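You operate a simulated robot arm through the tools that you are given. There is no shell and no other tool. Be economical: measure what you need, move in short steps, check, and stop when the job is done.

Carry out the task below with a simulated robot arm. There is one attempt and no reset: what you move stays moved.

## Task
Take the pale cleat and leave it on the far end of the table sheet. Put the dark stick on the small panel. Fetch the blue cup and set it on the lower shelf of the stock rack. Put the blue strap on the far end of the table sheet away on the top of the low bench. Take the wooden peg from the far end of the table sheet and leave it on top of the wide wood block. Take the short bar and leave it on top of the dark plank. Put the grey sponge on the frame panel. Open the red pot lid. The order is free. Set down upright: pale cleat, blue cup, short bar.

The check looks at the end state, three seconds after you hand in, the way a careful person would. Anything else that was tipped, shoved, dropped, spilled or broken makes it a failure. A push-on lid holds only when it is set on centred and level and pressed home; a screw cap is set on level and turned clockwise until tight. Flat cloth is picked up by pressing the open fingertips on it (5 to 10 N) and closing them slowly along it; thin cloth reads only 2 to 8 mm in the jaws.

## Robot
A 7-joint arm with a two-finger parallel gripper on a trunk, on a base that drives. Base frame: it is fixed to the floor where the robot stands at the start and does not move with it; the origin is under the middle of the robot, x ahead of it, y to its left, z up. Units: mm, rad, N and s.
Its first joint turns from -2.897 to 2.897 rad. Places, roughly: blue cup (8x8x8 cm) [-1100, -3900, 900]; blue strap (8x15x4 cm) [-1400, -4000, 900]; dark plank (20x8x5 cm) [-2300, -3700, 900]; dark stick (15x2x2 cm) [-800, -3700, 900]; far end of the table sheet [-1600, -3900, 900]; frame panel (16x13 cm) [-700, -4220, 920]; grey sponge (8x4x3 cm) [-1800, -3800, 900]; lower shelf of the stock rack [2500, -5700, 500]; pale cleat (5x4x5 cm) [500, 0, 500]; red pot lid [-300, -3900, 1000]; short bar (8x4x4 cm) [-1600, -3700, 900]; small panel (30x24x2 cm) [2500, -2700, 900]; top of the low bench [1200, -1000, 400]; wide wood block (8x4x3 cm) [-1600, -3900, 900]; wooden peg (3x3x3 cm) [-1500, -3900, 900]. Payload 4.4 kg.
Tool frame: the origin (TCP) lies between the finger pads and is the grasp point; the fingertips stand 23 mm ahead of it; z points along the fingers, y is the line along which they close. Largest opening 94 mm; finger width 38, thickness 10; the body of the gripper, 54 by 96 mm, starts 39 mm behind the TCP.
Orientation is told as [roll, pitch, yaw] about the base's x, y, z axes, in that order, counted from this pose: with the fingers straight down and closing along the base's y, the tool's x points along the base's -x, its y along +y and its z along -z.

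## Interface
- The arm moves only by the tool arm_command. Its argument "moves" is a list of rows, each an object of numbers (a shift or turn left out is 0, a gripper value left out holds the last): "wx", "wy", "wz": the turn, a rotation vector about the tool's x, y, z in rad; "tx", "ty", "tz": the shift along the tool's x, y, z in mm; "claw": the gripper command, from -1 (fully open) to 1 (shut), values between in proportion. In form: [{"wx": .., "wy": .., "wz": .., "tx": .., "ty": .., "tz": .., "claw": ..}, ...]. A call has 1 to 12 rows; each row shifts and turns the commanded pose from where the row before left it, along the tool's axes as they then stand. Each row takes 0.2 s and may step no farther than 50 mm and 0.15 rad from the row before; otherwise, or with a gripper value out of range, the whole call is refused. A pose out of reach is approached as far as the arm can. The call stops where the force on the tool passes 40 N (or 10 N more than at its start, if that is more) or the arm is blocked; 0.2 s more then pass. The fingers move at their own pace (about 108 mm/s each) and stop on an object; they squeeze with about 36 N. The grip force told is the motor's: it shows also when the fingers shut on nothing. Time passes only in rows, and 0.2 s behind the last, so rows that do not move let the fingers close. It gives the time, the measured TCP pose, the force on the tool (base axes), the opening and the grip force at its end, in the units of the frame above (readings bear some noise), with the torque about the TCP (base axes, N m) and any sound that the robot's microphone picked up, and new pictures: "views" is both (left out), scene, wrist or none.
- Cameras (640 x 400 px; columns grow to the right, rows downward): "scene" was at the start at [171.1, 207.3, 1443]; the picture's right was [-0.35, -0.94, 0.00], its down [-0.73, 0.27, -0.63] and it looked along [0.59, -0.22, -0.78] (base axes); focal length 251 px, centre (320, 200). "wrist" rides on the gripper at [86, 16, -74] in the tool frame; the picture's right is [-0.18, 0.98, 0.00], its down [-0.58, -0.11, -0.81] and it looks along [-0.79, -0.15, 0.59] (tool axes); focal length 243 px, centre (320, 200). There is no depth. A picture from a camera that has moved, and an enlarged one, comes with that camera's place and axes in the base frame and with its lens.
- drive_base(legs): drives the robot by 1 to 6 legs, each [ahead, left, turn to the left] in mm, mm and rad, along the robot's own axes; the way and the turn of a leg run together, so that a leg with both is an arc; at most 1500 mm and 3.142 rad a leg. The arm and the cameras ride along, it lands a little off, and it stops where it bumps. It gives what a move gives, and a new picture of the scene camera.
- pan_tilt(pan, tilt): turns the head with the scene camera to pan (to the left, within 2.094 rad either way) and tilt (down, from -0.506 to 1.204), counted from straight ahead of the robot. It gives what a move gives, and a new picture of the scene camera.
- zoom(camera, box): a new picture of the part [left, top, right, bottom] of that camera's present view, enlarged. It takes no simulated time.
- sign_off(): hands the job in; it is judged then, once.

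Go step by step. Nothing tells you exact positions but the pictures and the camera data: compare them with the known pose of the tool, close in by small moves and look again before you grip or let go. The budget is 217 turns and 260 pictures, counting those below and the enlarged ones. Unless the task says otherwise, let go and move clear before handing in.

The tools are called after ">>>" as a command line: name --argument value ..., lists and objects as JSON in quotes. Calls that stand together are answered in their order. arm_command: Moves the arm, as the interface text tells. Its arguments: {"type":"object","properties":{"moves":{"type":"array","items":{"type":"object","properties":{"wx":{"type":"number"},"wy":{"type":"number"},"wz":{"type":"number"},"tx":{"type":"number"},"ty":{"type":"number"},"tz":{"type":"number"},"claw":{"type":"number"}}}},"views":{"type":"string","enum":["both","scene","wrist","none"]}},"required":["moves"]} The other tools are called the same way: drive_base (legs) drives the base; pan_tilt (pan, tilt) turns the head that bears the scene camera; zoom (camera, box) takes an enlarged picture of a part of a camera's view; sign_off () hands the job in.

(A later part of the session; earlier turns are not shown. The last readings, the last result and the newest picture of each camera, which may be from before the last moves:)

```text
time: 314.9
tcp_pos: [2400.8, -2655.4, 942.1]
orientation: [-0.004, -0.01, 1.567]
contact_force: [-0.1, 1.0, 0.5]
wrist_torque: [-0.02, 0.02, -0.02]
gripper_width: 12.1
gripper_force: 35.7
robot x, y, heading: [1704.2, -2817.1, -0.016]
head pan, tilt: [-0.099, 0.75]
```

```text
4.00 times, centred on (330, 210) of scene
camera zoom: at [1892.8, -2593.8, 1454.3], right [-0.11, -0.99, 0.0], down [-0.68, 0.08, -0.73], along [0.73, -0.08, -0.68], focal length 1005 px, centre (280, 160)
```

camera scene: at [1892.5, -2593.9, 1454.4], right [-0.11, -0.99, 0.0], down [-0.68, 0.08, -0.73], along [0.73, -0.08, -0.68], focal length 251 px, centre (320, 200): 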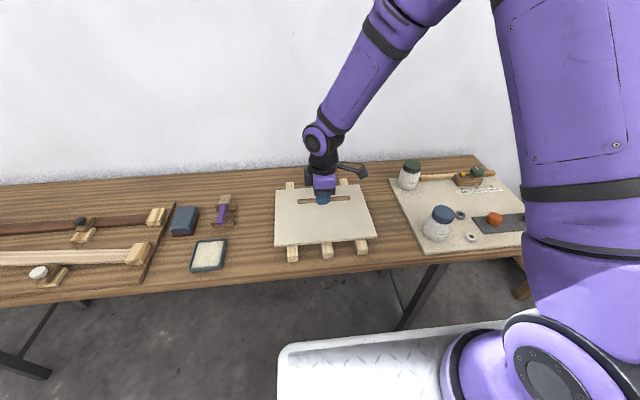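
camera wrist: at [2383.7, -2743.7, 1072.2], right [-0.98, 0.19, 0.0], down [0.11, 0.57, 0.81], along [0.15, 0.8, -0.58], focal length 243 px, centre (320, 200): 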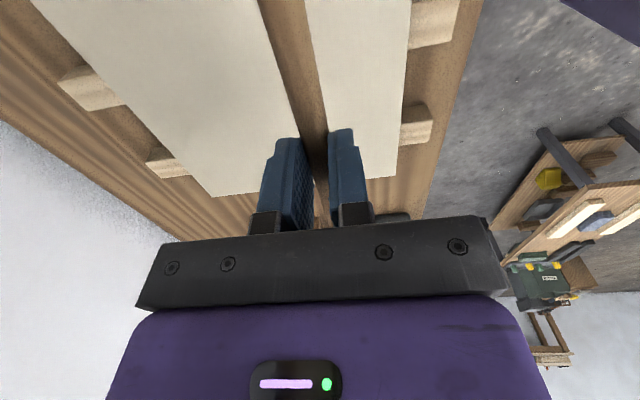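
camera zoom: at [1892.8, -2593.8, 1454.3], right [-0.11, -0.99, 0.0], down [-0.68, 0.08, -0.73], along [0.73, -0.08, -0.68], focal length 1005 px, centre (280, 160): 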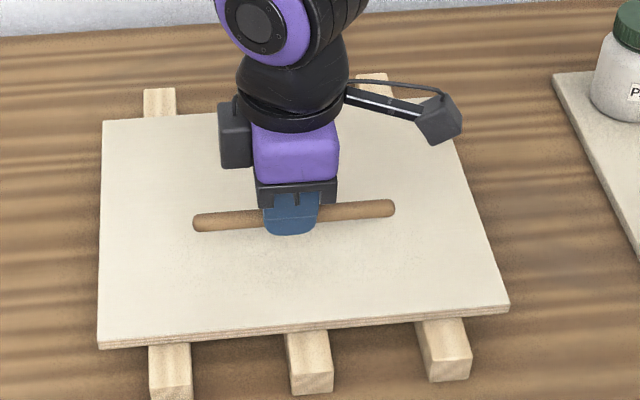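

Still no contact; I continue down slowly.

>>> arm_command --moves '[{"tz": 3}, {"tz": 3}, {"tz": 3}, {"tz": 3}, {"tz": 3}, {"tz": 3}, {"tz": 3}, {"tz": 3}, {"tz": 3}, {"tz": 3}]' --views "none"

>>> zoom --camera "scene" --box '[270, 160, 390, 260]'

```text
time: 317.1
tcp_pos: [2399.8, -2655.6, 913.4]
orientation: [-0.005, -0.01, 1.568]
contact_force: [-0.1, -0.4, 0.4]
wrist_torque: [0.01, -0.01, 0.02]
gripper_width: 12.0
gripper_force: 35.8
robot x, y, heading: [1704.0, -2817.3, -0.017]
head pan, tilt: [-0.099, 0.75]
```

```text
4.00 times, centred on (330, 210) of scene
camera zoom: at [1892.8, -2593.8, 1454.3], right [-0.11, -0.99, 0.0], down [-0.68, 0.08, -0.73], along [0.73, -0.08, -0.68], focal length 1005 px, centre (280, 160)
```

zoom: 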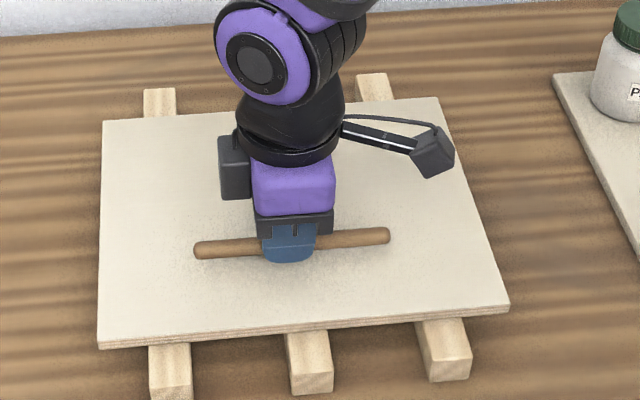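

The panel top is lower than I took it (≈875), which puts its centre at ≈[2451,-2665]. I shift 40 mm farther and continue.

>>> arm_command --moves '[{"ty": -20, "tx": 3}, {"ty": -20, "tx": 3}, {"tz": 3}, {"tz": 3}, {"tz": 3}, {"tz": 3}, {"tz": 2.5}, {"tz": 2.5}, {"tz": 2.5}, {"tz": 2.5}, {"tz": 2.5}, {"tz": 2.5}]' --views "none"

>>> zoom --camera "scene" --box '[270, 160, 390, 260]'

```text
time: 318.6
tcp_pos: [2441.3, -2662.2, 903.5]
orientation: [-0.007, -0.007, 1.569]
contact_force: [-4.6, -3.2, 14.8]
wrist_torque: [0.05, 0.12, 0.04]
gripper_width: 12.2
gripper_force: 36.4
robot x, y, heading: [1706.8, -2815.6, -0.01]
head pan, tilt: [-0.099, 0.75]
stopped in row 7: the force on the tool passed its limit at 56 N (the readings are from after the stop); the commanded pose is now the measured one
```

```text
4.00 times, centred on (330, 210) of scene
camera zoom: at [1892.2, -2594.1, 1454.4], right [-0.11, -0.99, 0.0], down [-0.68, 0.08, -0.73], along [0.73, -0.08, -0.68], focal length 1005 px, centre (280, 160)
```

zoom: 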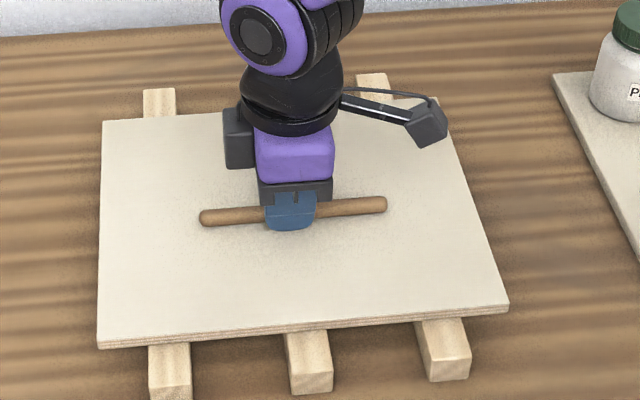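

Contact at the panel centre. I release slowly and rise.

>>> arm_command --moves '[{"tz": -1}, {"claw": 0.6}, {"claw": 0.4}, {"claw": 0.3}, {}, {"tz": -5}, {"tz": -20}, {"tz": -45}, {"tz": -45}, {"tz": -45}]' --views "none"

>>> zoom --camera "scene" --box '[270, 160, 390, 260]'

```text
time: 320.8
tcp_pos: [2440.7, -2663.4, 1065.1]
orientation: [-0.006, -0.009, 1.568]
contact_force: [0.8, -0.4, -0.7]
wrist_torque: [-0.01, 0.05, -0.01]
gripper_width: 32.7
gripper_force: 0.0
robot x, y, heading: [1706.6, -2818.5, -0.012]
head pan, tilt: [-0.099, 0.75]
```

```text
4.00 times, centred on (330, 210) of scene
camera zoom: at [1893.4, -2593.7, 1454.2], right [-0.11, -0.99, 0.0], down [-0.68, 0.08, -0.73], along [0.73, -0.08, -0.68], focal length 1005 px, centre (280, 160)
```

zoom: 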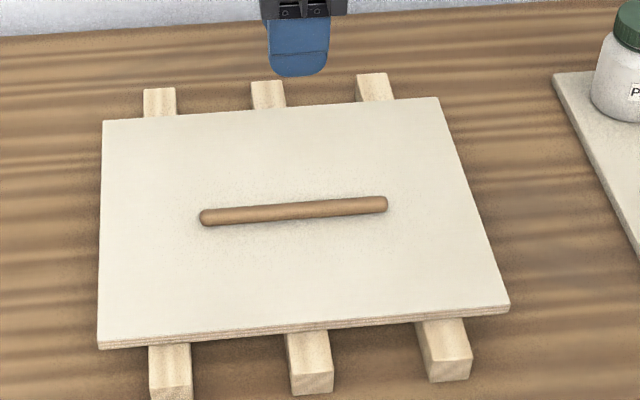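

The stick lies on the small panel. I turn the hand back in line with the arm and retract for driving.

>>> arm_command --moves '[{"wz": 0.1436}, {"wz": 0.1436}, {"wz": 0.1436}, {"wz": 0.1436}, {"wz": 0.1436}, {"wz": 0.1436}, {"wz": 0.1436}, {"wz": 0.1436}, {"wz": 0.1436}, {"wz": 0.1436}, {"wz": 0.1436}, {"tz": -30}]' --views "none"

>>> arm_command --moves '[{"tx": 30, "tz": -20}, {"tx": 30}, {"tx": 30}]' --views "none"

>>> drive_base --legs '[[-550, 0, 0], [0, 0, -3.12], [0, 400, 0]]'

```text
time: 323.4
tcp_pos: [2439.7, -2663.2, 1093.3]
orientation: [0.011, -0.007, -0.014]
contact_force: [0.0, 0.3, -0.3]
wrist_torque: [-0.02, -0.04, -0.01]
gripper_width: 33.1
gripper_force: 0.1
robot x, y, heading: [1706.9, -2819.4, -0.015]
head pan, tilt: [-0.099, 0.75]
```

```text
time: 324.2
tcp_pos: [2352.6, -2661.9, 1112.4]
orientation: [0.011, -0.005, -0.013]
contact_force: [0.6, -0.1, -0.4]
wrist_torque: [0.02, 0.01, 0.02]
gripper_width: 32.9
gripper_force: 0.1
robot x, y, heading: [1710.0, -2813.7, -0.013]
head pan, tilt: [-0.099, 0.75]
```

```text
time: 336.9
tcp_pos: [497.8, -3342.3, 1112.4]
orientation: [0.008, -0.007, 3.087]
contact_force: [0.2, 0.7, -0.1]
wrist_torque: [0.0, -0.03, -0.02]
gripper_width: 33.0
gripper_force: 0.0
robot x, y, heading: [1150.7, -3212.2, 3.084]
head pan, tilt: [-0.099, 0.75]
camera scene: at [952.2, -3430.4, 1454.3], right [0.15, 0.99, 0.0], down [0.67, -0.11, -0.73], along [-0.72, 0.11, -0.68], focal length 251 px, centre (320, 200)
```

scene: 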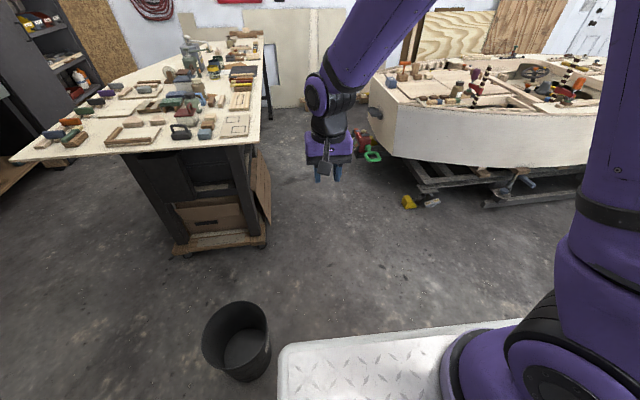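

I correct heading and drive in to x≈150.

>>> drive_base --legs '[[0, 0, 0.057], [0, -15, 0], [1000, 0, 0]]'

>>> pan_tilt --pan 1.0 --tilt 0.8

```text
time: 342.8
tcp_pos: [-486.2, -3359.8, 1110.4]
orientation: [0.009, -0.006, 3.143]
contact_force: [-0.2, 0.2, -0.2]
wrist_torque: [0.01, 0.03, 0.02]
gripper_width: 33.1
gripper_force: 0.0
robot x, y, heading: [158.2, -3201.1, 3.137]
head pan, tilt: [-0.099, 0.75]
camera scene: at [-26.2, -3424.3, 1454.3], right [0.1, 0.99, 0.0], down [0.68, -0.07, -0.73], along [-0.73, 0.07, -0.68], focal length 251 px, centre (320, 200)
```

scene: 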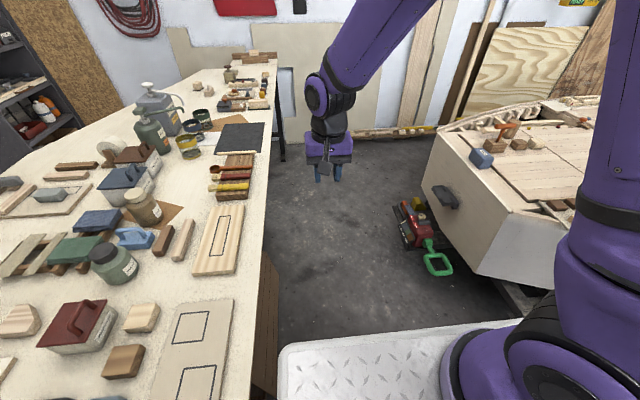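

```text
time: 344.2
tcp_pos: [-485.0, -3359.7, 1111.2]
orientation: [0.01, -0.006, 3.141]
contact_force: [0.8, 0.3, 0.0]
wrist_torque: [-0.02, 0.03, 0.02]
gripper_width: 33.1
gripper_force: 0.1
robot x, y, heading: [156.3, -3194.5, 3.141]
head pan, tilt: [1.0, 0.799]
camera scene: at [12.5, -3500.5, 1450.3], right [-0.84, 0.54, 0.0], down [0.39, 0.6, -0.7], along [-0.38, -0.59, -0.72], focal length 251 px, centre (320, 200)
```

scene: 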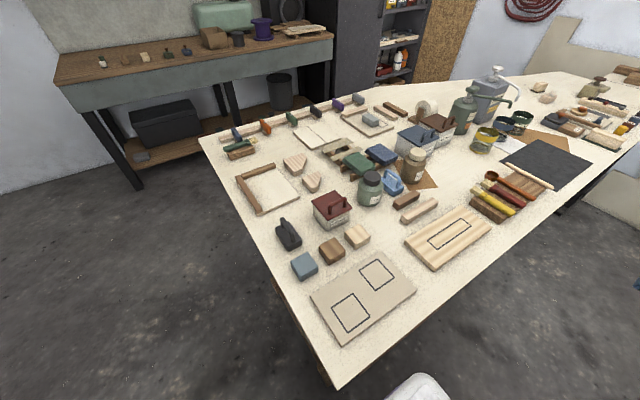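

The pot is in clear view; I enlarge it for a fresh bearing on the handle.

>>> zoom --camera "scene" --box '[290, 170, 380, 250]'

```text
5.00 times, centred on (335, 210) of scene
camera zoom: at [12.5, -3500.5, 1450.3], right [-0.84, 0.54, 0.0], down [0.39, 0.6, -0.7], along [-0.38, -0.59, -0.72], focal length 1256 px, centre (245, 150)
```

zoom: 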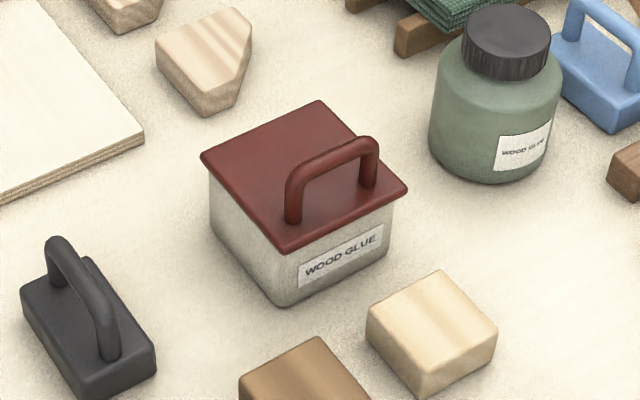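

Handle bar triangulates to [-267.5,-3853,984], lid top z≈950, bar along x. I swing the hand over it.

>>> arm_command --moves '[{"tx": 19.8, "ty": 44.8}, {"tx": 19.8, "ty": 44.8}, {"tx": 19.8, "ty": 44.8}, {"tx": 19.8, "ty": 44.8}, {"tx": 19.8, "ty": 44.8}, {"tx": 19.8, "ty": 44.8}, {"tx": 19.8, "ty": 44.8}, {"tx": 19.8, "ty": 44.8}, {"tx": 19.8, "ty": 44.8}, {"tx": 19.8, "ty": 44.8}, {"tx": 19.8, "ty": 44.8}, {"tz": 45}]' --views "both"

>>> zoom --camera "scene" --box '[280, 140, 390, 250]'

```text
time: 346.8
tcp_pos: [-265.4, -3856.7, 1070.8]
orientation: [0.01, -0.008, 3.142]
contact_force: [-0.1, 0.5, 0.6]
wrist_torque: [-0.05, -0.02, 0.01]
gripper_width: 33.0
gripper_force: 0.1
robot x, y, heading: [153.4, -3198.8, 3.144]
head pan, tilt: [1.0, 0.799]
camera scene: at [12.8, -3500.2, 1450.4], right [-0.84, 0.54, 0.0], down [0.39, 0.6, -0.7], along [-0.38, -0.59, -0.72], focal length 251 px, centre (320, 200)
camera wrist: at [-178.5, -3871.4, 1144.6], right [-0.18, -0.98, 0.01], down [-0.58, 0.12, 0.81], along [-0.8, 0.14, -0.59], focal length 243 px, centre (320, 200)
```

scene: 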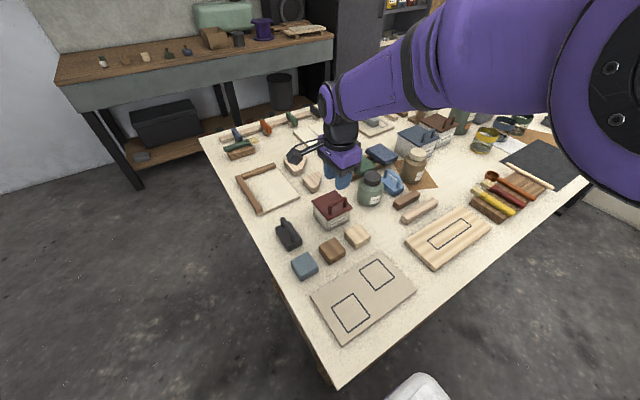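
wrist: 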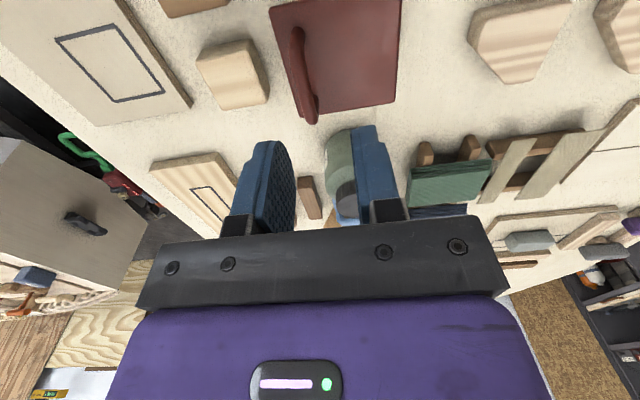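

```text
3.64 times, centred on (335, 195) of scene
camera zoom: at [12.8, -3500.2, 1450.4], right [-0.84, 0.54, 0.0], down [0.39, 0.6, -0.7], along [-0.38, -0.59, -0.72], focal length 914 px, centre (266, 218)
```

zoom: 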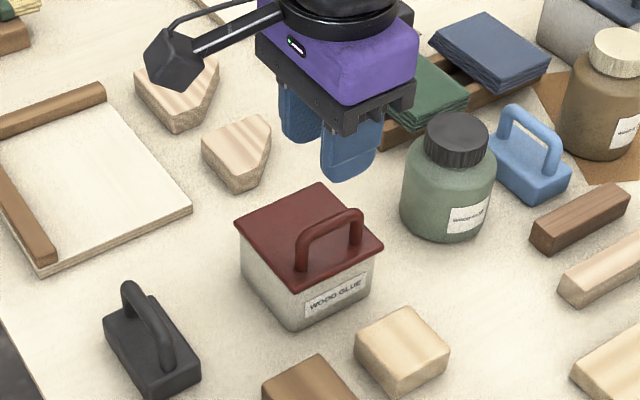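

The handle bar lies at y≈-3850. I shift 6 mm and descend around it.

>>> arm_command --moves '[{"ty": -6.5, "tz": 25}, {"tz": 30}, {"tz": 12}]' --views "wrist"

>>> zoom --camera "scene" --box '[290, 160, 380, 240]'

```text
time: 347.6
tcp_pos: [-265.9, -3848.7, 1001.4]
orientation: [0.009, -0.007, 3.141]
contact_force: [-0.2, -0.2, -0.6]
wrist_torque: [0.03, 0.03, 0.0]
gripper_width: 33.0
gripper_force: 0.0
robot x, y, heading: [155.6, -3193.3, 3.14]
head pan, tilt: [1.0, 0.799]
camera wrist: at [-179.8, -3864.4, 1074.6], right [-0.18, -0.98, 0.01], down [-0.58, 0.12, 0.81], along [-0.8, 0.14, -0.59], focal length 243 px, centre (320, 200)
```

wrist: 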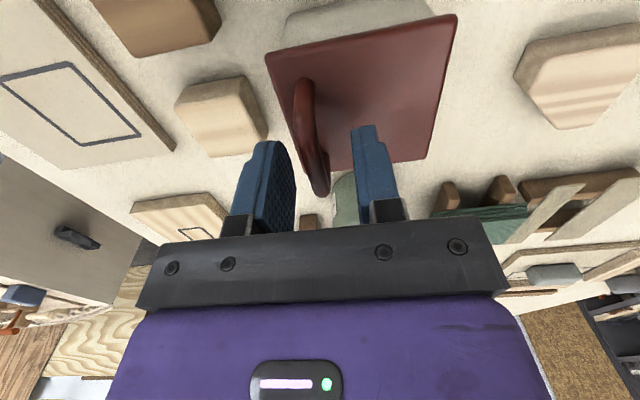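

```text
5.00 times, centred on (335, 200) of scene
camera zoom: at [12.7, -3500.5, 1450.3], right [-0.84, 0.54, 0.0], down [0.39, 0.6, -0.7], along [-0.38, -0.59, -0.72], focal length 1256 px, centre (245, 200)
```

zoom: 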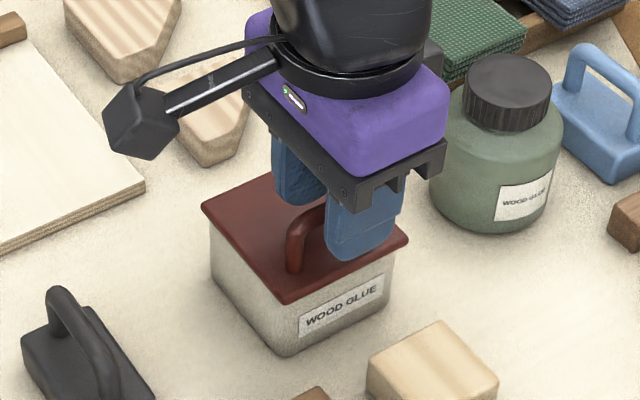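

The handle is between the fingers. I go down 20 mm and close on it.

>>> arm_command --moves '[{"tz": 8}, {"tz": 7}, {"tz": 4}, {"claw": 0.55}, {"claw": 1}, {}, {}]' --views "wrist"

```text
time: 349.2
tcp_pos: [-266.1, -3847.4, 984.7]
orientation: [0.009, -0.005, 3.142]
contact_force: [2.6, 9.2, 0.5]
wrist_torque: [0.29, -0.21, -0.15]
gripper_width: 9.7
gripper_force: 45.2
robot x, y, heading: [157.4, -3199.8, 3.14]
head pan, tilt: [1.0, 0.799]
camera wrist: at [-179.9, -3862.6, 1057.5], right [-0.18, -0.98, 0.01], down [-0.58, 0.12, 0.81], along [-0.8, 0.14, -0.59], focal length 243 px, centre (320, 200)
```

wrist: 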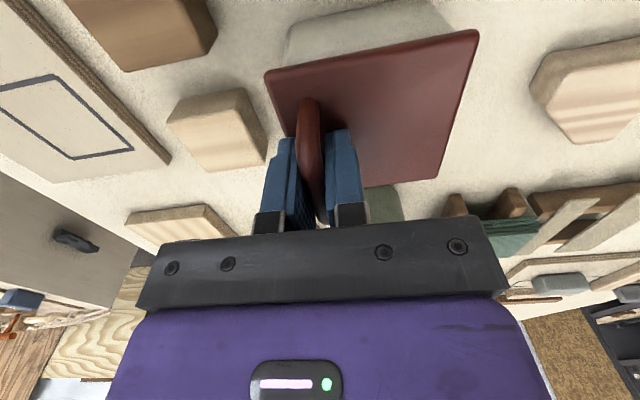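

The handle is held, but the fingers would jam in the loop as the lid swings. Better: grip the handle by its two ends (closing along x), so it can pivot between the pads. I let go, rise and turn the hand.

>>> arm_command --moves '[{"claw": 0.5}, {"claw": 0.2}, {}, {"tz": -10}, {"tz": -30}, {"tz": -35}]' --views "none"

>>> arm_command --moves '[{"wz": -0.1428, "claw": -0.7}, {"wz": -0.1428}, {"wz": -0.1428}, {"wz": -0.1428}, {"wz": -0.1428}, {"wz": -0.1428}, {"wz": -0.1428}, {"wz": -0.1428}, {"wz": -0.1428}, {"wz": -0.1428}, {"wz": -0.1428}]' --views "wrist"

>>> zoom --camera "scene" --box '[280, 140, 390, 250]'

```text
time: 350.6
tcp_pos: [-266.3, -3845.5, 1057.1]
orientation: [0.009, -0.005, 3.142]
contact_force: [-0.3, 0.6, -0.7]
wrist_torque: [-0.01, -0.02, -0.04]
gripper_width: 37.5
gripper_force: 0.0
robot x, y, heading: [156.8, -3197.7, 3.141]
head pan, tilt: [1.0, 0.799]
```

```text
time: 353.0
tcp_pos: [-269.1, -3846.3, 1058.1]
orientation: [-0.007, -0.009, -1.569]
contact_force: [-0.6, -0.4, -0.2]
wrist_torque: [0.03, 0.0, -0.01]
gripper_width: 80.2
gripper_force: 0.1
robot x, y, heading: [157.2, -3199.6, 3.135]
head pan, tilt: [1.0, 0.799]
camera wrist: at [-251.3, -3759.1, 1132.2], right [0.98, -0.18, 0.0], down [-0.1, -0.57, 0.81], along [-0.15, -0.8, -0.58], focal length 243 px, centre (320, 200)
```

wrist: 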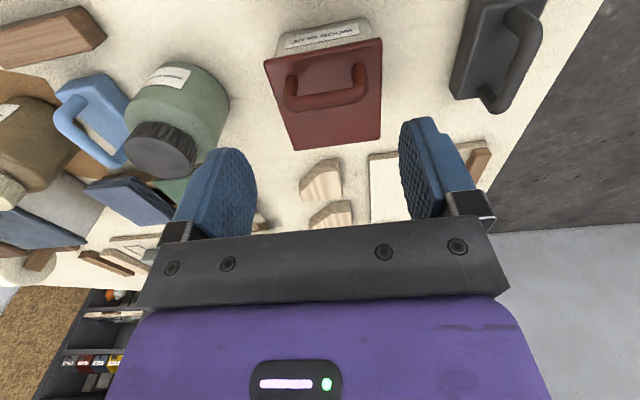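

```text
3.64 times, centred on (335, 195) of scene
camera zoom: at [12.6, -3500.6, 1450.3], right [-0.84, 0.54, 0.0], down [0.39, 0.6, -0.7], along [-0.38, -0.59, -0.72], focal length 914 px, centre (266, 218)
```

zoom: 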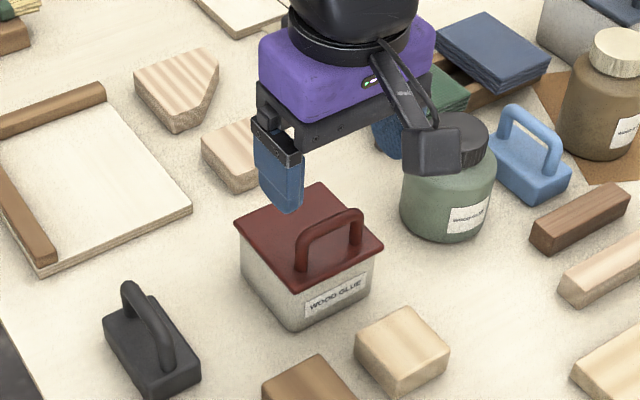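

Handle centre is ≈[-265,-3849], outer width ≈54 mm. I descend around its ends and close.

>>> arm_command --moves '[{"tx": -3, "ty": 4, "tz": 20}, {"tz": 25}, {"tz": 18}, {"tz": 9}, {"tz": 5}, {"claw": -0.35}, {"claw": 0.2}, {"claw": 1}, {}, {}]' --views "wrist"

>>> zoom --camera "scene" --box '[280, 140, 390, 250]'

```text
time: 355.2
tcp_pos: [-265.8, -3852.2, 981.9]
orientation: [-0.009, -0.011, -1.572]
contact_force: [-2.8, -7.3, 17.8]
wrist_torque: [-0.35, -0.71, -0.03]
gripper_width: 57.5
gripper_force: 45.3
robot x, y, heading: [157.1, -3197.0, 3.137]
head pan, tilt: [1.0, 0.799]
camera wrist: at [-248.7, -3763.1, 1055.8], right [0.98, -0.19, -0.01], down [-0.1, -0.57, 0.81], along [-0.15, -0.8, -0.58], focal length 243 px, centre (320, 200)
```

wrist: 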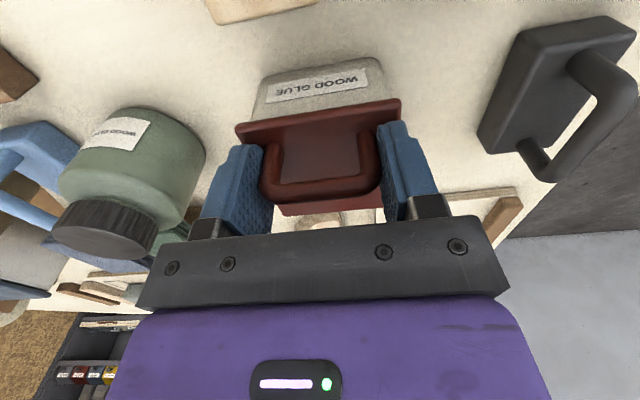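

```text
3.64 times, centred on (335, 195) of scene
camera zoom: at [12.7, -3500.4, 1450.4], right [-0.84, 0.54, 0.0], down [0.39, 0.6, -0.7], along [-0.38, -0.59, -0.72], focal length 914 px, centre (266, 218)
```

zoom: 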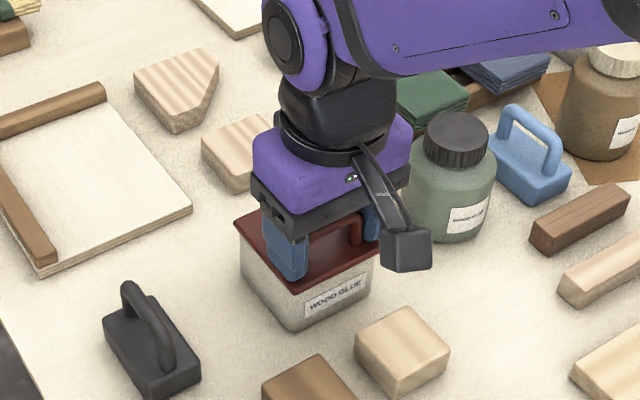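

Gripped across the handle's ends (57 mm). I try the first part of the hinge arc: up and slightly south.

>>> arm_command --moves '[{"tx": -2, "tz": -3.3}, {"tx": -2, "tz": -3.3}, {"tx": -2.3, "tz": -3.1}, {"tx": -2.4, "tz": -3.1}]' --views "wrist"

>>> zoom --camera "scene" --box '[290, 160, 380, 240]'

```text
time: 356.2
tcp_pos: [-265.5, -3857.8, 995.1]
orientation: [-0.006, -0.007, -1.573]
contact_force: [-6.0, 21.1, -7.4]
wrist_torque: [1.17, -0.78, -0.02]
gripper_width: 57.4
gripper_force: 45.0
robot x, y, heading: [155.9, -3200.2, 3.141]
head pan, tilt: [1.0, 0.799]
camera wrist: at [-248.8, -3770.1, 1067.6], right [0.98, -0.19, -0.01], down [-0.1, -0.58, 0.81], along [-0.15, -0.8, -0.59], focal length 243 px, centre (320, 200)
```

wrist: 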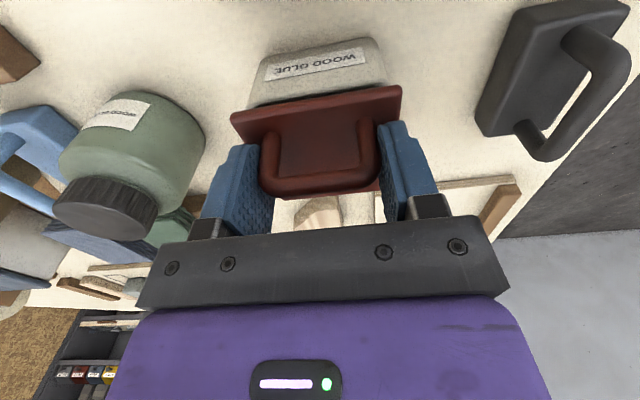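

```text
5.00 times, centred on (335, 200) of scene
camera zoom: at [12.1, -3499.6, 1450.4], right [-0.84, 0.54, 0.0], down [0.39, 0.6, -0.7], along [-0.38, -0.59, -0.72], focal length 1256 px, centre (245, 200)
```

zoom: 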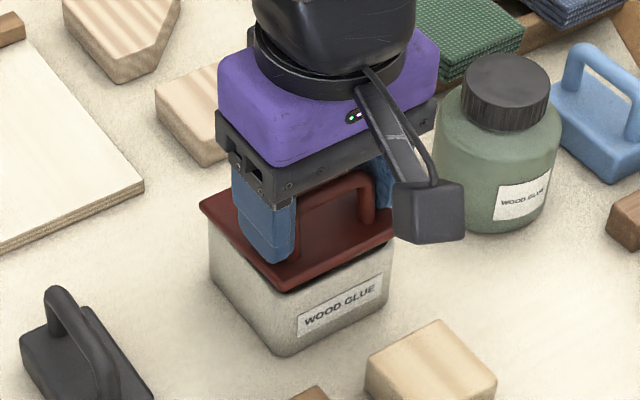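

The lid is hinged and rising, but friction in the pads twists it (1.2 N m). I lower it again, let go, pre-tilt the hand northward and regrip so the hand can swing along with the lid.

>>> arm_command --moves '[{"tx": 2.4, "tz": 3.1}, {"tx": 2.3, "tz": 3.1}, {"tx": 2, "tz": 3.3}, {"tx": 1, "tz": 2.5}, {"claw": -0.35}, {"claw": -0.6}, {}, {"tz": -20}, {"tz": -25}]' --views "none"

>>> arm_command --moves '[{"wy": -0.14}, {"wy": -0.14}, {"wy": -0.14}, {"wy": -0.14}, {"wy": -0.14}]' --views "wrist"

>>> zoom --camera "scene" --box '[280, 140, 390, 250]'

```text
time: 358.2
tcp_pos: [-265.0, -3851.5, 1028.0]
orientation: [-0.005, -0.008, -1.569]
contact_force: [0.4, 0.4, -0.9]
wrist_torque: [0.01, 0.02, -0.02]
gripper_width: 75.2
gripper_force: 0.0
robot x, y, heading: [157.9, -3196.2, 3.136]
head pan, tilt: [1.0, 0.799]
```

```text
time: 359.4
tcp_pos: [-263.9, -3851.6, 1027.7]
orientation: [-0.008, -0.709, -1.565]
contact_force: [0.3, 0.0, 0.1]
wrist_torque: [-0.03, -0.01, -0.05]
gripper_width: 75.0
gripper_force: 0.0
robot x, y, heading: [155.9, -3194.7, 3.144]
head pan, tilt: [1.0, 0.799]
camera wrist: at [-247.8, -3737.2, 1026.9], right [0.98, -0.14, 0.11], down [-0.1, 0.09, 0.99], along [-0.15, -0.99, 0.07], focal length 243 px, centre (320, 200)
```

wrist: 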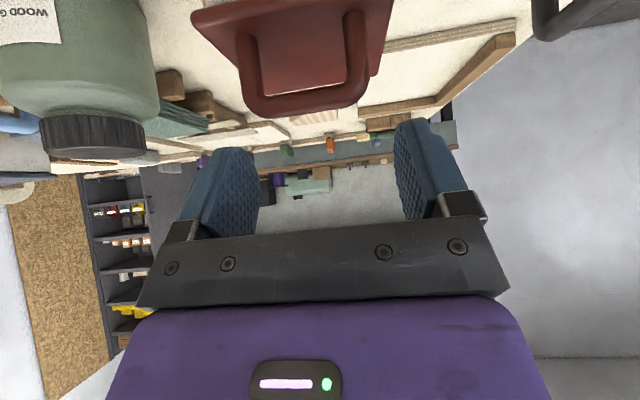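

```text
3.64 times, centred on (335, 195) of scene
camera zoom: at [12.7, -3500.7, 1450.3], right [-0.84, 0.54, 0.0], down [0.39, 0.6, -0.7], along [-0.38, -0.59, -0.72], focal length 914 px, centre (266, 218)
```

zoom: 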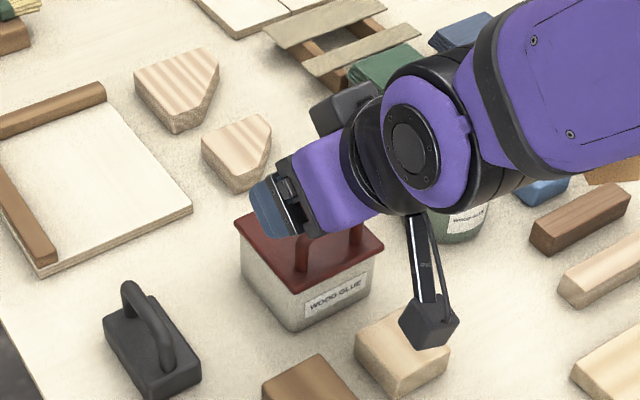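

Tilted as intended. I lower 44 mm around the handle and close.

>>> arm_command --moves '[{"tx": 13, "ty": -3, "tz": 15.2}, {"tx": 9.8, "tz": 11.4}, {"tx": 3.3, "tz": 3.8}, {"tx": 2, "tz": 2.3}, {"claw": -0.3}, {"claw": 0.2}, {"claw": 1}, {}, {}]' --views "wrist"

>>> zoom --camera "scene" --box '[280, 140, 390, 250]'

```text
time: 360.6
tcp_pos: [-264.8, -3853.4, 989.9]
orientation: [-0.008, -0.717, -1.563]
contact_force: [0.3, 7.1, 15.2]
wrist_torque: [0.0, -0.41, -0.12]
gripper_width: 57.2
gripper_force: 22.3
robot x, y, heading: [162.0, -3193.9, 3.138]
head pan, tilt: [1.0, 0.799]
stopped in row 6: the force on the tool passed its limit at 152 N (the readings are from after the stop); the commanded pose is now the measured one
camera wrist: at [-249.5, -3739.0, 988.1], right [0.98, -0.14, 0.12], down [-0.1, 0.09, 0.99], along [-0.15, -0.99, 0.08], focal length 243 px, centre (320, 200)
```

wrist: 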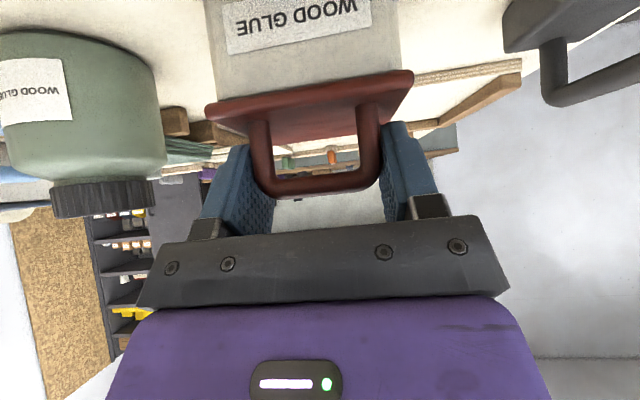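

```text
3.64 times, centred on (335, 195) of scene
camera zoom: at [13.1, -3499.7, 1450.5], right [-0.84, 0.54, 0.0], down [0.39, 0.6, -0.7], along [-0.38, -0.59, -0.72], focal length 914 px, centre (266, 218)
```

zoom: 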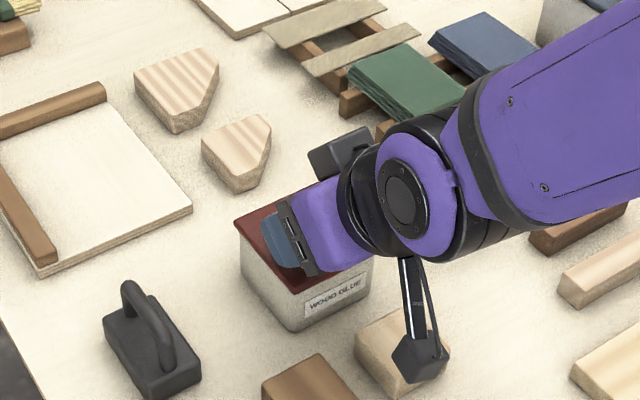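

The fingers met the handle (a brief bump, pot unmoved). I finish closing and swing the lid together with the hand through the first part of the arc.

>>> arm_command --moves '[{"claw": 0.5}, {"claw": 1}, {}, {"wy": 0.1, "tx": -7.8, "tz": -1.8}, {"wy": 0.1, "tx": -7.8, "tz": -1.8}, {"wy": 0.1, "tx": -7.8, "tz": -1.8}]' --views "wrist"

>>> zoom --camera "scene" --box '[280, 140, 390, 250]'

```text
time: 362.0
tcp_pos: [-266.2, -3865.6, 1006.5]
orientation: [-0.009, -0.413, -1.568]
contact_force: [0.7, 29.0, 18.7]
wrist_torque: [0.54, -0.55, -0.12]
gripper_width: 57.0
gripper_force: 44.2
robot x, y, heading: [155.7, -3197.2, 3.14]
head pan, tilt: [1.0, 0.799]
camera wrist: at [-249.4, -3757.8, 1039.2], right [0.98, -0.17, 0.07], down [-0.1, -0.21, 0.97], along [-0.15, -0.96, -0.22], focal length 243 px, centre (320, 200)
```

wrist: 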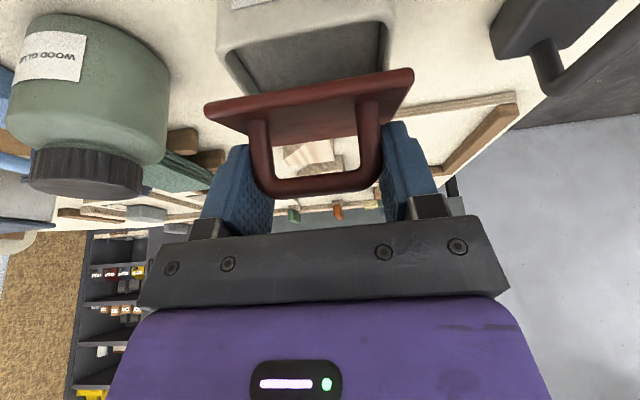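

```text
3.64 times, centred on (335, 195) of scene
camera zoom: at [13.1, -3498.3, 1450.8], right [-0.84, 0.54, 0.0], down [0.39, 0.6, -0.7], along [-0.38, -0.59, -0.72], focal length 914 px, centre (266, 218)
```

zoom: 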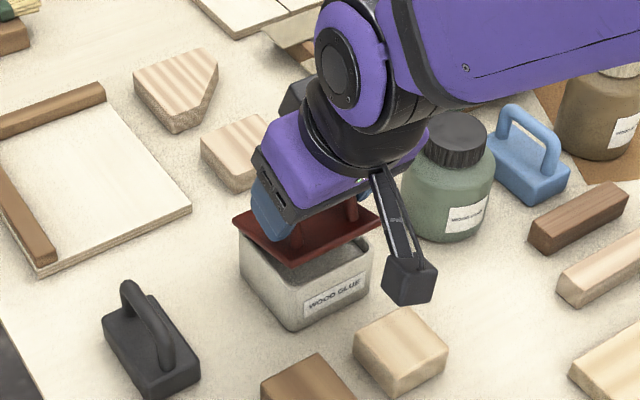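

The lid is opening. The force says I'm pulling slightly inside the true arc, so I ease outward and continue with a larger radius.

>>> arm_command --moves '[{"tx": 1.3, "tz": -3.8}, {"wy": 0.1, "tx": -8.4, "tz": -2.6}, {"wy": 0.1, "tx": -8.4, "tz": -2.6}, {"wy": 0.1, "tx": -8.4, "tz": -2.6}]' --views "none"

>>> zoom --camera "scene" --box '[280, 140, 390, 250]'

```text
time: 363.0
tcp_pos: [-266.1, -3889.4, 1022.1]
orientation: [-0.005, -0.114, -1.568]
contact_force: [3.4, -2.5, -23.9]
wrist_torque: [0.43, -0.3, -0.19]
gripper_width: 56.9
gripper_force: 45.5
robot x, y, heading: [158.5, -3193.9, 3.14]
head pan, tilt: [1.0, 0.799]
```

```text
3.64 times, centred on (335, 195) of scene
camera zoom: at [12.4, -3501.5, 1450.1], right [-0.84, 0.54, 0.0], down [0.39, 0.6, -0.7], along [-0.38, -0.59, -0.72], focal length 914 px, centre (266, 218)
```

zoom: 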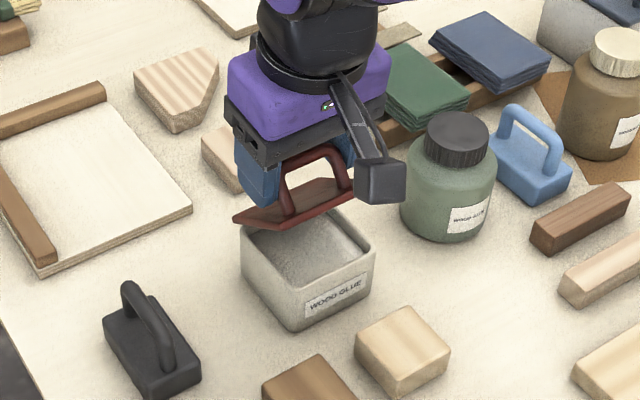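

Going well. I correct inward a touch and continue the arc.

>>> arm_command --moves '[{"tx": -0.6, "tz": 2.4}, {"wy": 0.1, "tx": -7.9, "tz": -1.8}, {"wy": 0.1, "tx": -7.9, "tz": -1.8}, {"wy": 0.1, "tx": -7.9, "tz": -1.8}, {"wy": 0.1, "tx": -7.9, "tz": -1.8}]' --views "none"

>>> zoom --camera "scene" --box '[280, 140, 390, 250]'

```text
time: 364.2
tcp_pos: [-265.5, -3920.0, 1030.0]
orientation: [-0.007, 0.286, -1.573]
contact_force: [-3.5, 6.1, -2.0]
wrist_torque: [0.45, 0.2, -0.34]
gripper_width: 57.0
gripper_force: 44.7
robot x, y, heading: [157.1, -3196.1, 3.138]
head pan, tilt: [1.0, 0.799]
```

```text
3.64 times, centred on (335, 195) of scene
camera zoom: at [12.4, -3500.3, 1450.3], right [-0.84, 0.54, 0.0], down [0.39, 0.6, -0.7], along [-0.38, -0.59, -0.72], focal length 914 px, centre (266, 218)
```

zoom: 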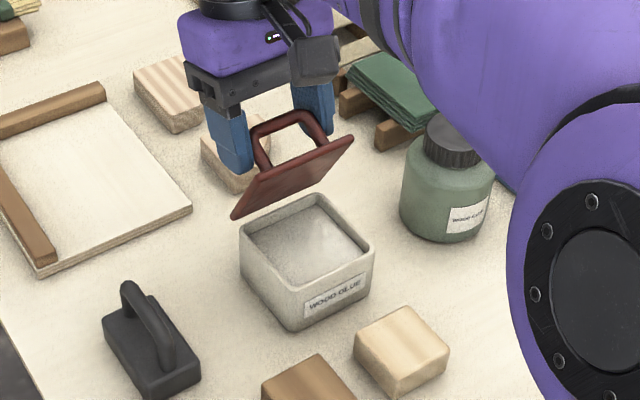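

Lid at about 60°, forces small. I continue.

>>> arm_command --moves '[{"wy": 0.1, "tx": -8, "tz": -2}, {"wy": 0.1, "tx": -8, "tz": -2}, {"wy": 0.1, "tx": -8, "tz": -2}, {"wy": 0.1, "tx": -8, "tz": -2}]' --views "none"

>>> zoom --camera "scene" --box '[280, 140, 390, 250]'

```text
time: 364.9
tcp_pos: [-264.8, -3915.3, 1029.0]
orientation: [-0.013, 0.435, -1.578]
contact_force: [-9.6, -11.5, -9.8]
wrist_torque: [-0.83, -0.3, -0.34]
gripper_width: 57.0
gripper_force: 44.7
out of reach, approached as far as the arm can: row 1, 2, 3
robot x, y, heading: [154.4, -3195.4, 3.136]
head pan, tilt: [1.0, 0.799]
stopped in row 3: the force on the tool passed its limit at 64 N (the readings are from after the stop); the commanded pose is now the measured one
```

```text
3.64 times, centred on (335, 195) of scene
camera zoom: at [11.5, -3501.8, 1450.1], right [-0.84, 0.54, 0.0], down [0.39, 0.6, -0.7], along [-0.38, -0.59, -0.72], focal length 914 px, centre (266, 218)
```

zoom: 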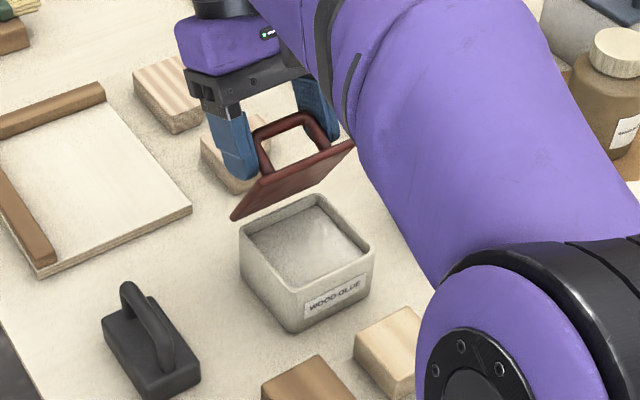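

Tilted this way the arm runs out of reach. I turn the hand back upright, letting the handle pivot between the pads, holding position.

>>> arm_command --moves '[{"wy": -0.08}, {"wy": -0.08}, {"wy": -0.08}, {"wy": -0.08}, {"wy": -0.08}]' --views "none"

>>> zoom --camera "scene" --box '[280, 140, 390, 250]'

```text
time: 366.1
tcp_pos: [-266.4, -3911.7, 1031.5]
orientation: [-0.011, 0.034, -1.575]
contact_force: [-12.0, 16.3, 2.1]
wrist_torque: [1.27, 0.07, 0.07]
gripper_width: 57.0
gripper_force: 45.1
robot x, y, heading: [155.8, -3196.4, 3.138]
head pan, tilt: [1.0, 0.799]
```

```text
3.64 times, centred on (335, 195) of scene
camera zoom: at [11.8, -3500.2, 1450.4], right [-0.84, 0.54, 0.0], down [0.39, 0.6, -0.7], along [-0.38, -0.59, -0.72], focal length 914 px, centre (266, 218)
```

zoom: 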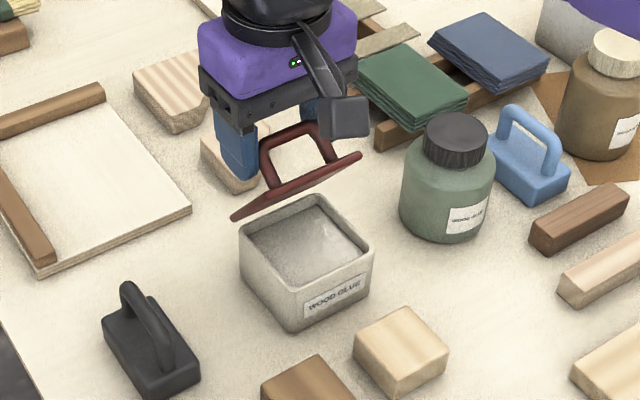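

The lid holds. Now I carry the handle along the arc without turning the hand.

>>> arm_command --moves '[{"tx": -8.4, "tz": -0.8}, {"tx": -8.6, "tz": 0}, {"tx": -8.5, "tz": 0.9}, {"tx": -8.3, "tz": 1.8}]' --views "none"

>>> zoom --camera "scene" --box '[280, 140, 390, 250]'

```text
time: 367.1
tcp_pos: [-263.1, -3944.4, 1028.1]
orientation: [-0.008, 0.032, -1.571]
contact_force: [0.8, 0.7, 0.1]
wrist_torque: [0.01, 0.0, -0.02]
gripper_width: 0.0
gripper_force: 42.3
robot x, y, heading: [157.7, -3196.7, 3.138]
head pan, tilt: [1.0, 0.799]
```

```text
3.64 times, centred on (335, 195) of scene
camera zoom: at [12.5, -3501.0, 1450.3], right [-0.84, 0.54, 0.0], down [0.39, 0.6, -0.7], along [-0.38, -0.59, -0.72], focal length 914 px, centre (266, 218)
```

zoom: 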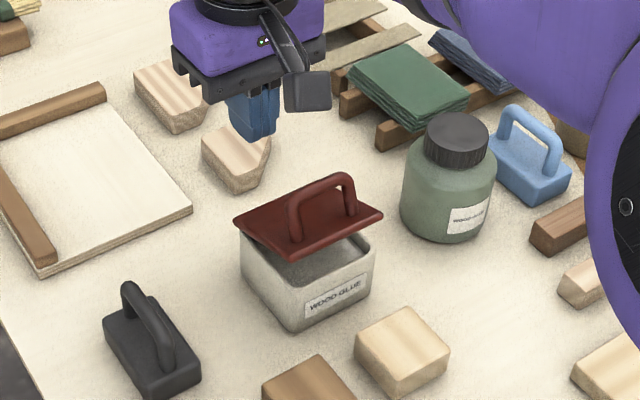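

The handle slipped out and the lid is dropping or resting part-way. I let time pass and look again.

>>> arm_command --moves '[{}, {}, {}]' --views "none"

>>> zoom --camera "scene" --box '[290, 160, 380, 240]'

```text
time: 367.9
tcp_pos: [-263.9, -3944.4, 1028.7]
orientation: [-0.01, 0.033, -1.573]
contact_force: [0.1, 0.3, 0.5]
wrist_torque: [0.01, -0.03, -0.02]
gripper_width: 0.0
gripper_force: 42.7
robot x, y, heading: [154.9, -3199.4, 3.144]
head pan, tilt: [1.0, 0.799]
```

```text
5.00 times, centred on (335, 200) of scene
camera zoom: at [12.2, -3500.9, 1450.3], right [-0.84, 0.54, 0.0], down [0.39, 0.6, -0.7], along [-0.38, -0.59, -0.72], focal length 1256 px, centre (245, 200)
```

zoom: 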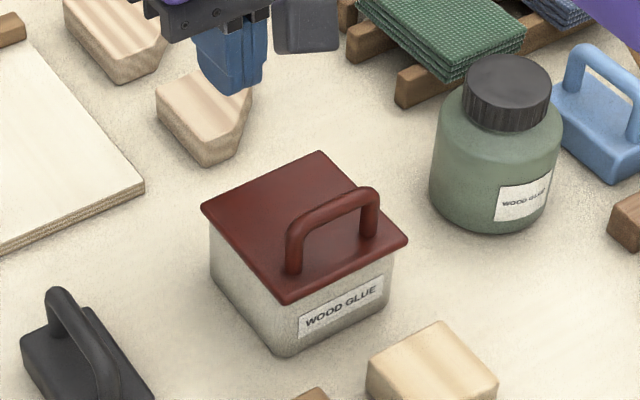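

The lid fell shut again; from the south side the hand can follow the whole swing, so I leave it for later. Next the blue cup from the north: I raise and retract the hand and turn it for the cup.

>>> arm_command --moves '[{"wy": -0.033, "tz": -30, "claw": -1}, {"tz": -35}, {"tz": -30}, {"tx": 48}, {"tx": 48}, {"tx": 48}, {"tx": 48}, {"tx": 48}, {"tx": 48}, {"tx": 48}, {"tx": 48}, {"tx": 48}]' --views "none"

>>> arm_command --moves '[{"tx": 48, "ty": -10}, {"tx": 20, "ty": -40}, {"ty": -45}, {"ty": -45}, {"wz": 0.141}, {"wz": 0.141}, {"wz": 0.141}, {"wz": 0.141}, {"wz": 0.141}, {"wz": 0.141}, {"wz": 0.141}, {"wz": 0.141}]' --views "none"

>>> drive_base --legs '[[440, 0, 0]]'

```text
time: 370.4
tcp_pos: [-265.7, -3516.4, 1119.7]
orientation: [-0.008, 0.003, -1.574]
contact_force: [-0.5, -1.2, 0.0]
wrist_torque: [0.05, 0.01, 0.04]
gripper_width: 94.1
gripper_force: 0.1
robot x, y, heading: [156.9, -3196.3, 3.145]
head pan, tilt: [1.0, 0.799]
```

```text
time: 373.1
tcp_pos: [-403.2, -3448.6, 1123.6]
orientation: [-0.004, -0.01, -2.704]
contact_force: [-0.5, 0.1, 0.2]
wrist_torque: [-0.04, -0.02, -0.02]
gripper_width: 94.1
gripper_force: 0.1
robot x, y, heading: [155.3, -3197.3, 3.141]
head pan, tilt: [1.0, 0.799]
```

```text
time: 375.7
tcp_pos: [-842.8, -3440.3, 1125.0]
orientation: [-0.007, -0.01, -2.71]
contact_force: [0.1, -1.3, 0.7]
wrist_torque: [0.02, -0.02, 0.01]
gripper_width: 94.1
gripper_force: 0.1
robot x, y, heading: [-278.3, -3194.8, 3.13]
head pan, tilt: [1.0, 0.799]
camera scene: at [-427.7, -3496.5, 1450.3], right [-0.84, 0.55, 0.0], down [0.39, 0.6, -0.7], along [-0.38, -0.58, -0.72], focal length 251 px, centre (320, 200)
```

scene: 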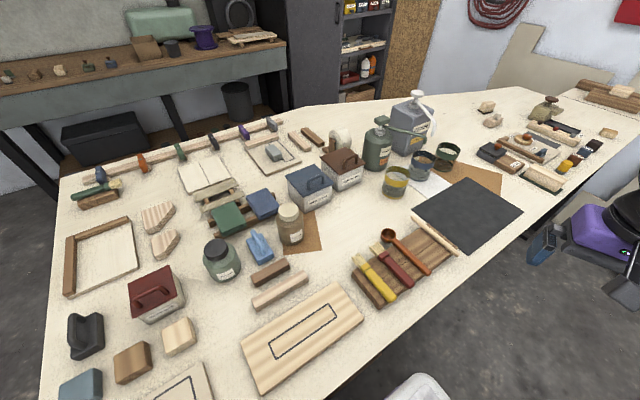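

Everything is in place. I enlarge the cups for a precise bearing.

>>> zoom --camera "scene" --box '[350, 80, 490, 210]'

```text
3.08 times, centred on (420, 145) of scene
camera zoom: at [-427.7, -3496.5, 1450.3], right [-0.84, 0.55, 0.0], down [0.39, 0.6, -0.7], along [-0.38, -0.58, -0.72], focal length 773 px, centre (12, 369)
```

zoom: 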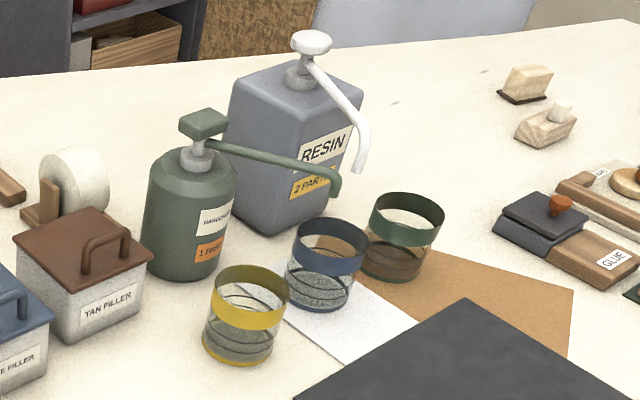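

Important: the hardener's spout hangs right over the blue cup (≈[-1060,-3872,1030]), so I must take the cup from the north-east with a leaning hand and draw it out before lifting. Cup centre ≈[-1063,-3856]. I move to a pre-grasp pose.

>>> arm_command --moves '[{"wz": -0.1275}, {"wz": -0.1275}, {"wz": -0.1275}, {"wz": -0.1275}, {"tx": -49, "ty": 8.3}, {"tx": -49, "ty": 8.3}, {"tx": -49, "ty": 8.3}, {"tx": -49, "ty": 8.3}, {"tx": -49, "ty": 8.3}, {"tx": -49, "ty": 8.3}, {"tx": -49, "ty": 8.3}, {"tx": -49, "ty": 8.3}]' --views "none"

>>> arm_command --moves '[{"wy": -0.15}, {"wy": -0.15}, {"wy": -0.15}, {"wy": -0.15}, {"tx": 24.3, "tz": 35.5}]' --views "wrist"

>>> zoom --camera "scene" --box '[350, 80, 490, 210]'

```text
time: 378.3
tcp_pos: [-1020.0, -3793.7, 1126.9]
orientation: [-0.01, -0.005, -2.198]
contact_force: [-0.4, 1.1, 1.2]
wrist_torque: [-0.04, 0.0, 0.0]
gripper_width: 94.1
gripper_force: 0.0
robot x, y, heading: [-279.0, -3193.6, 3.133]
head pan, tilt: [1.0, 0.799]
```

```text
time: 379.5
tcp_pos: [-1017.9, -3796.0, 1082.7]
orientation: [-0.011, -0.607, -2.193]
contact_force: [0.4, -0.4, -0.1]
wrist_torque: [0.0, -0.02, 0.02]
gripper_width: 93.8
gripper_force: 0.0
robot x, y, heading: [-278.9, -3194.0, 3.129]
head pan, tilt: [1.0, 0.799]
camera wrist: at [-938.5, -3712.9, 1094.4], right [0.71, -0.7, 0.1], down [-0.09, 0.05, 0.99], along [-0.7, -0.71, -0.03], focal length 243 px, centre (320, 200)
```

wrist: 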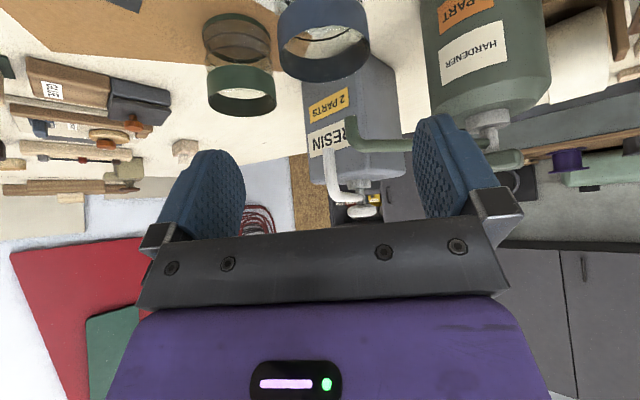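

```text
3.08 times, centred on (420, 145) of scene
camera zoom: at [-427.4, -3496.2, 1450.4], right [-0.84, 0.55, 0.0], down [0.39, 0.6, -0.7], along [-0.38, -0.58, -0.72], focal length 773 px, centre (12, 369)
```

zoom: 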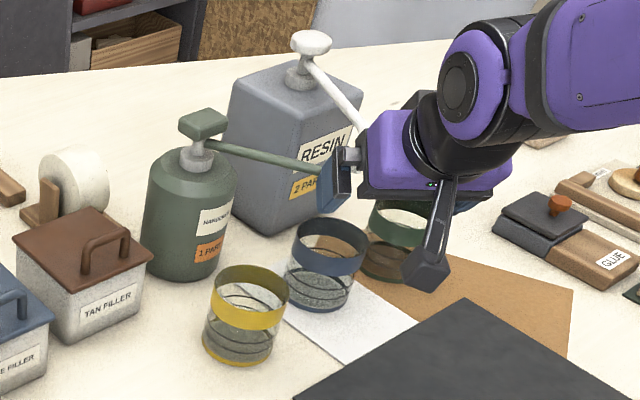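

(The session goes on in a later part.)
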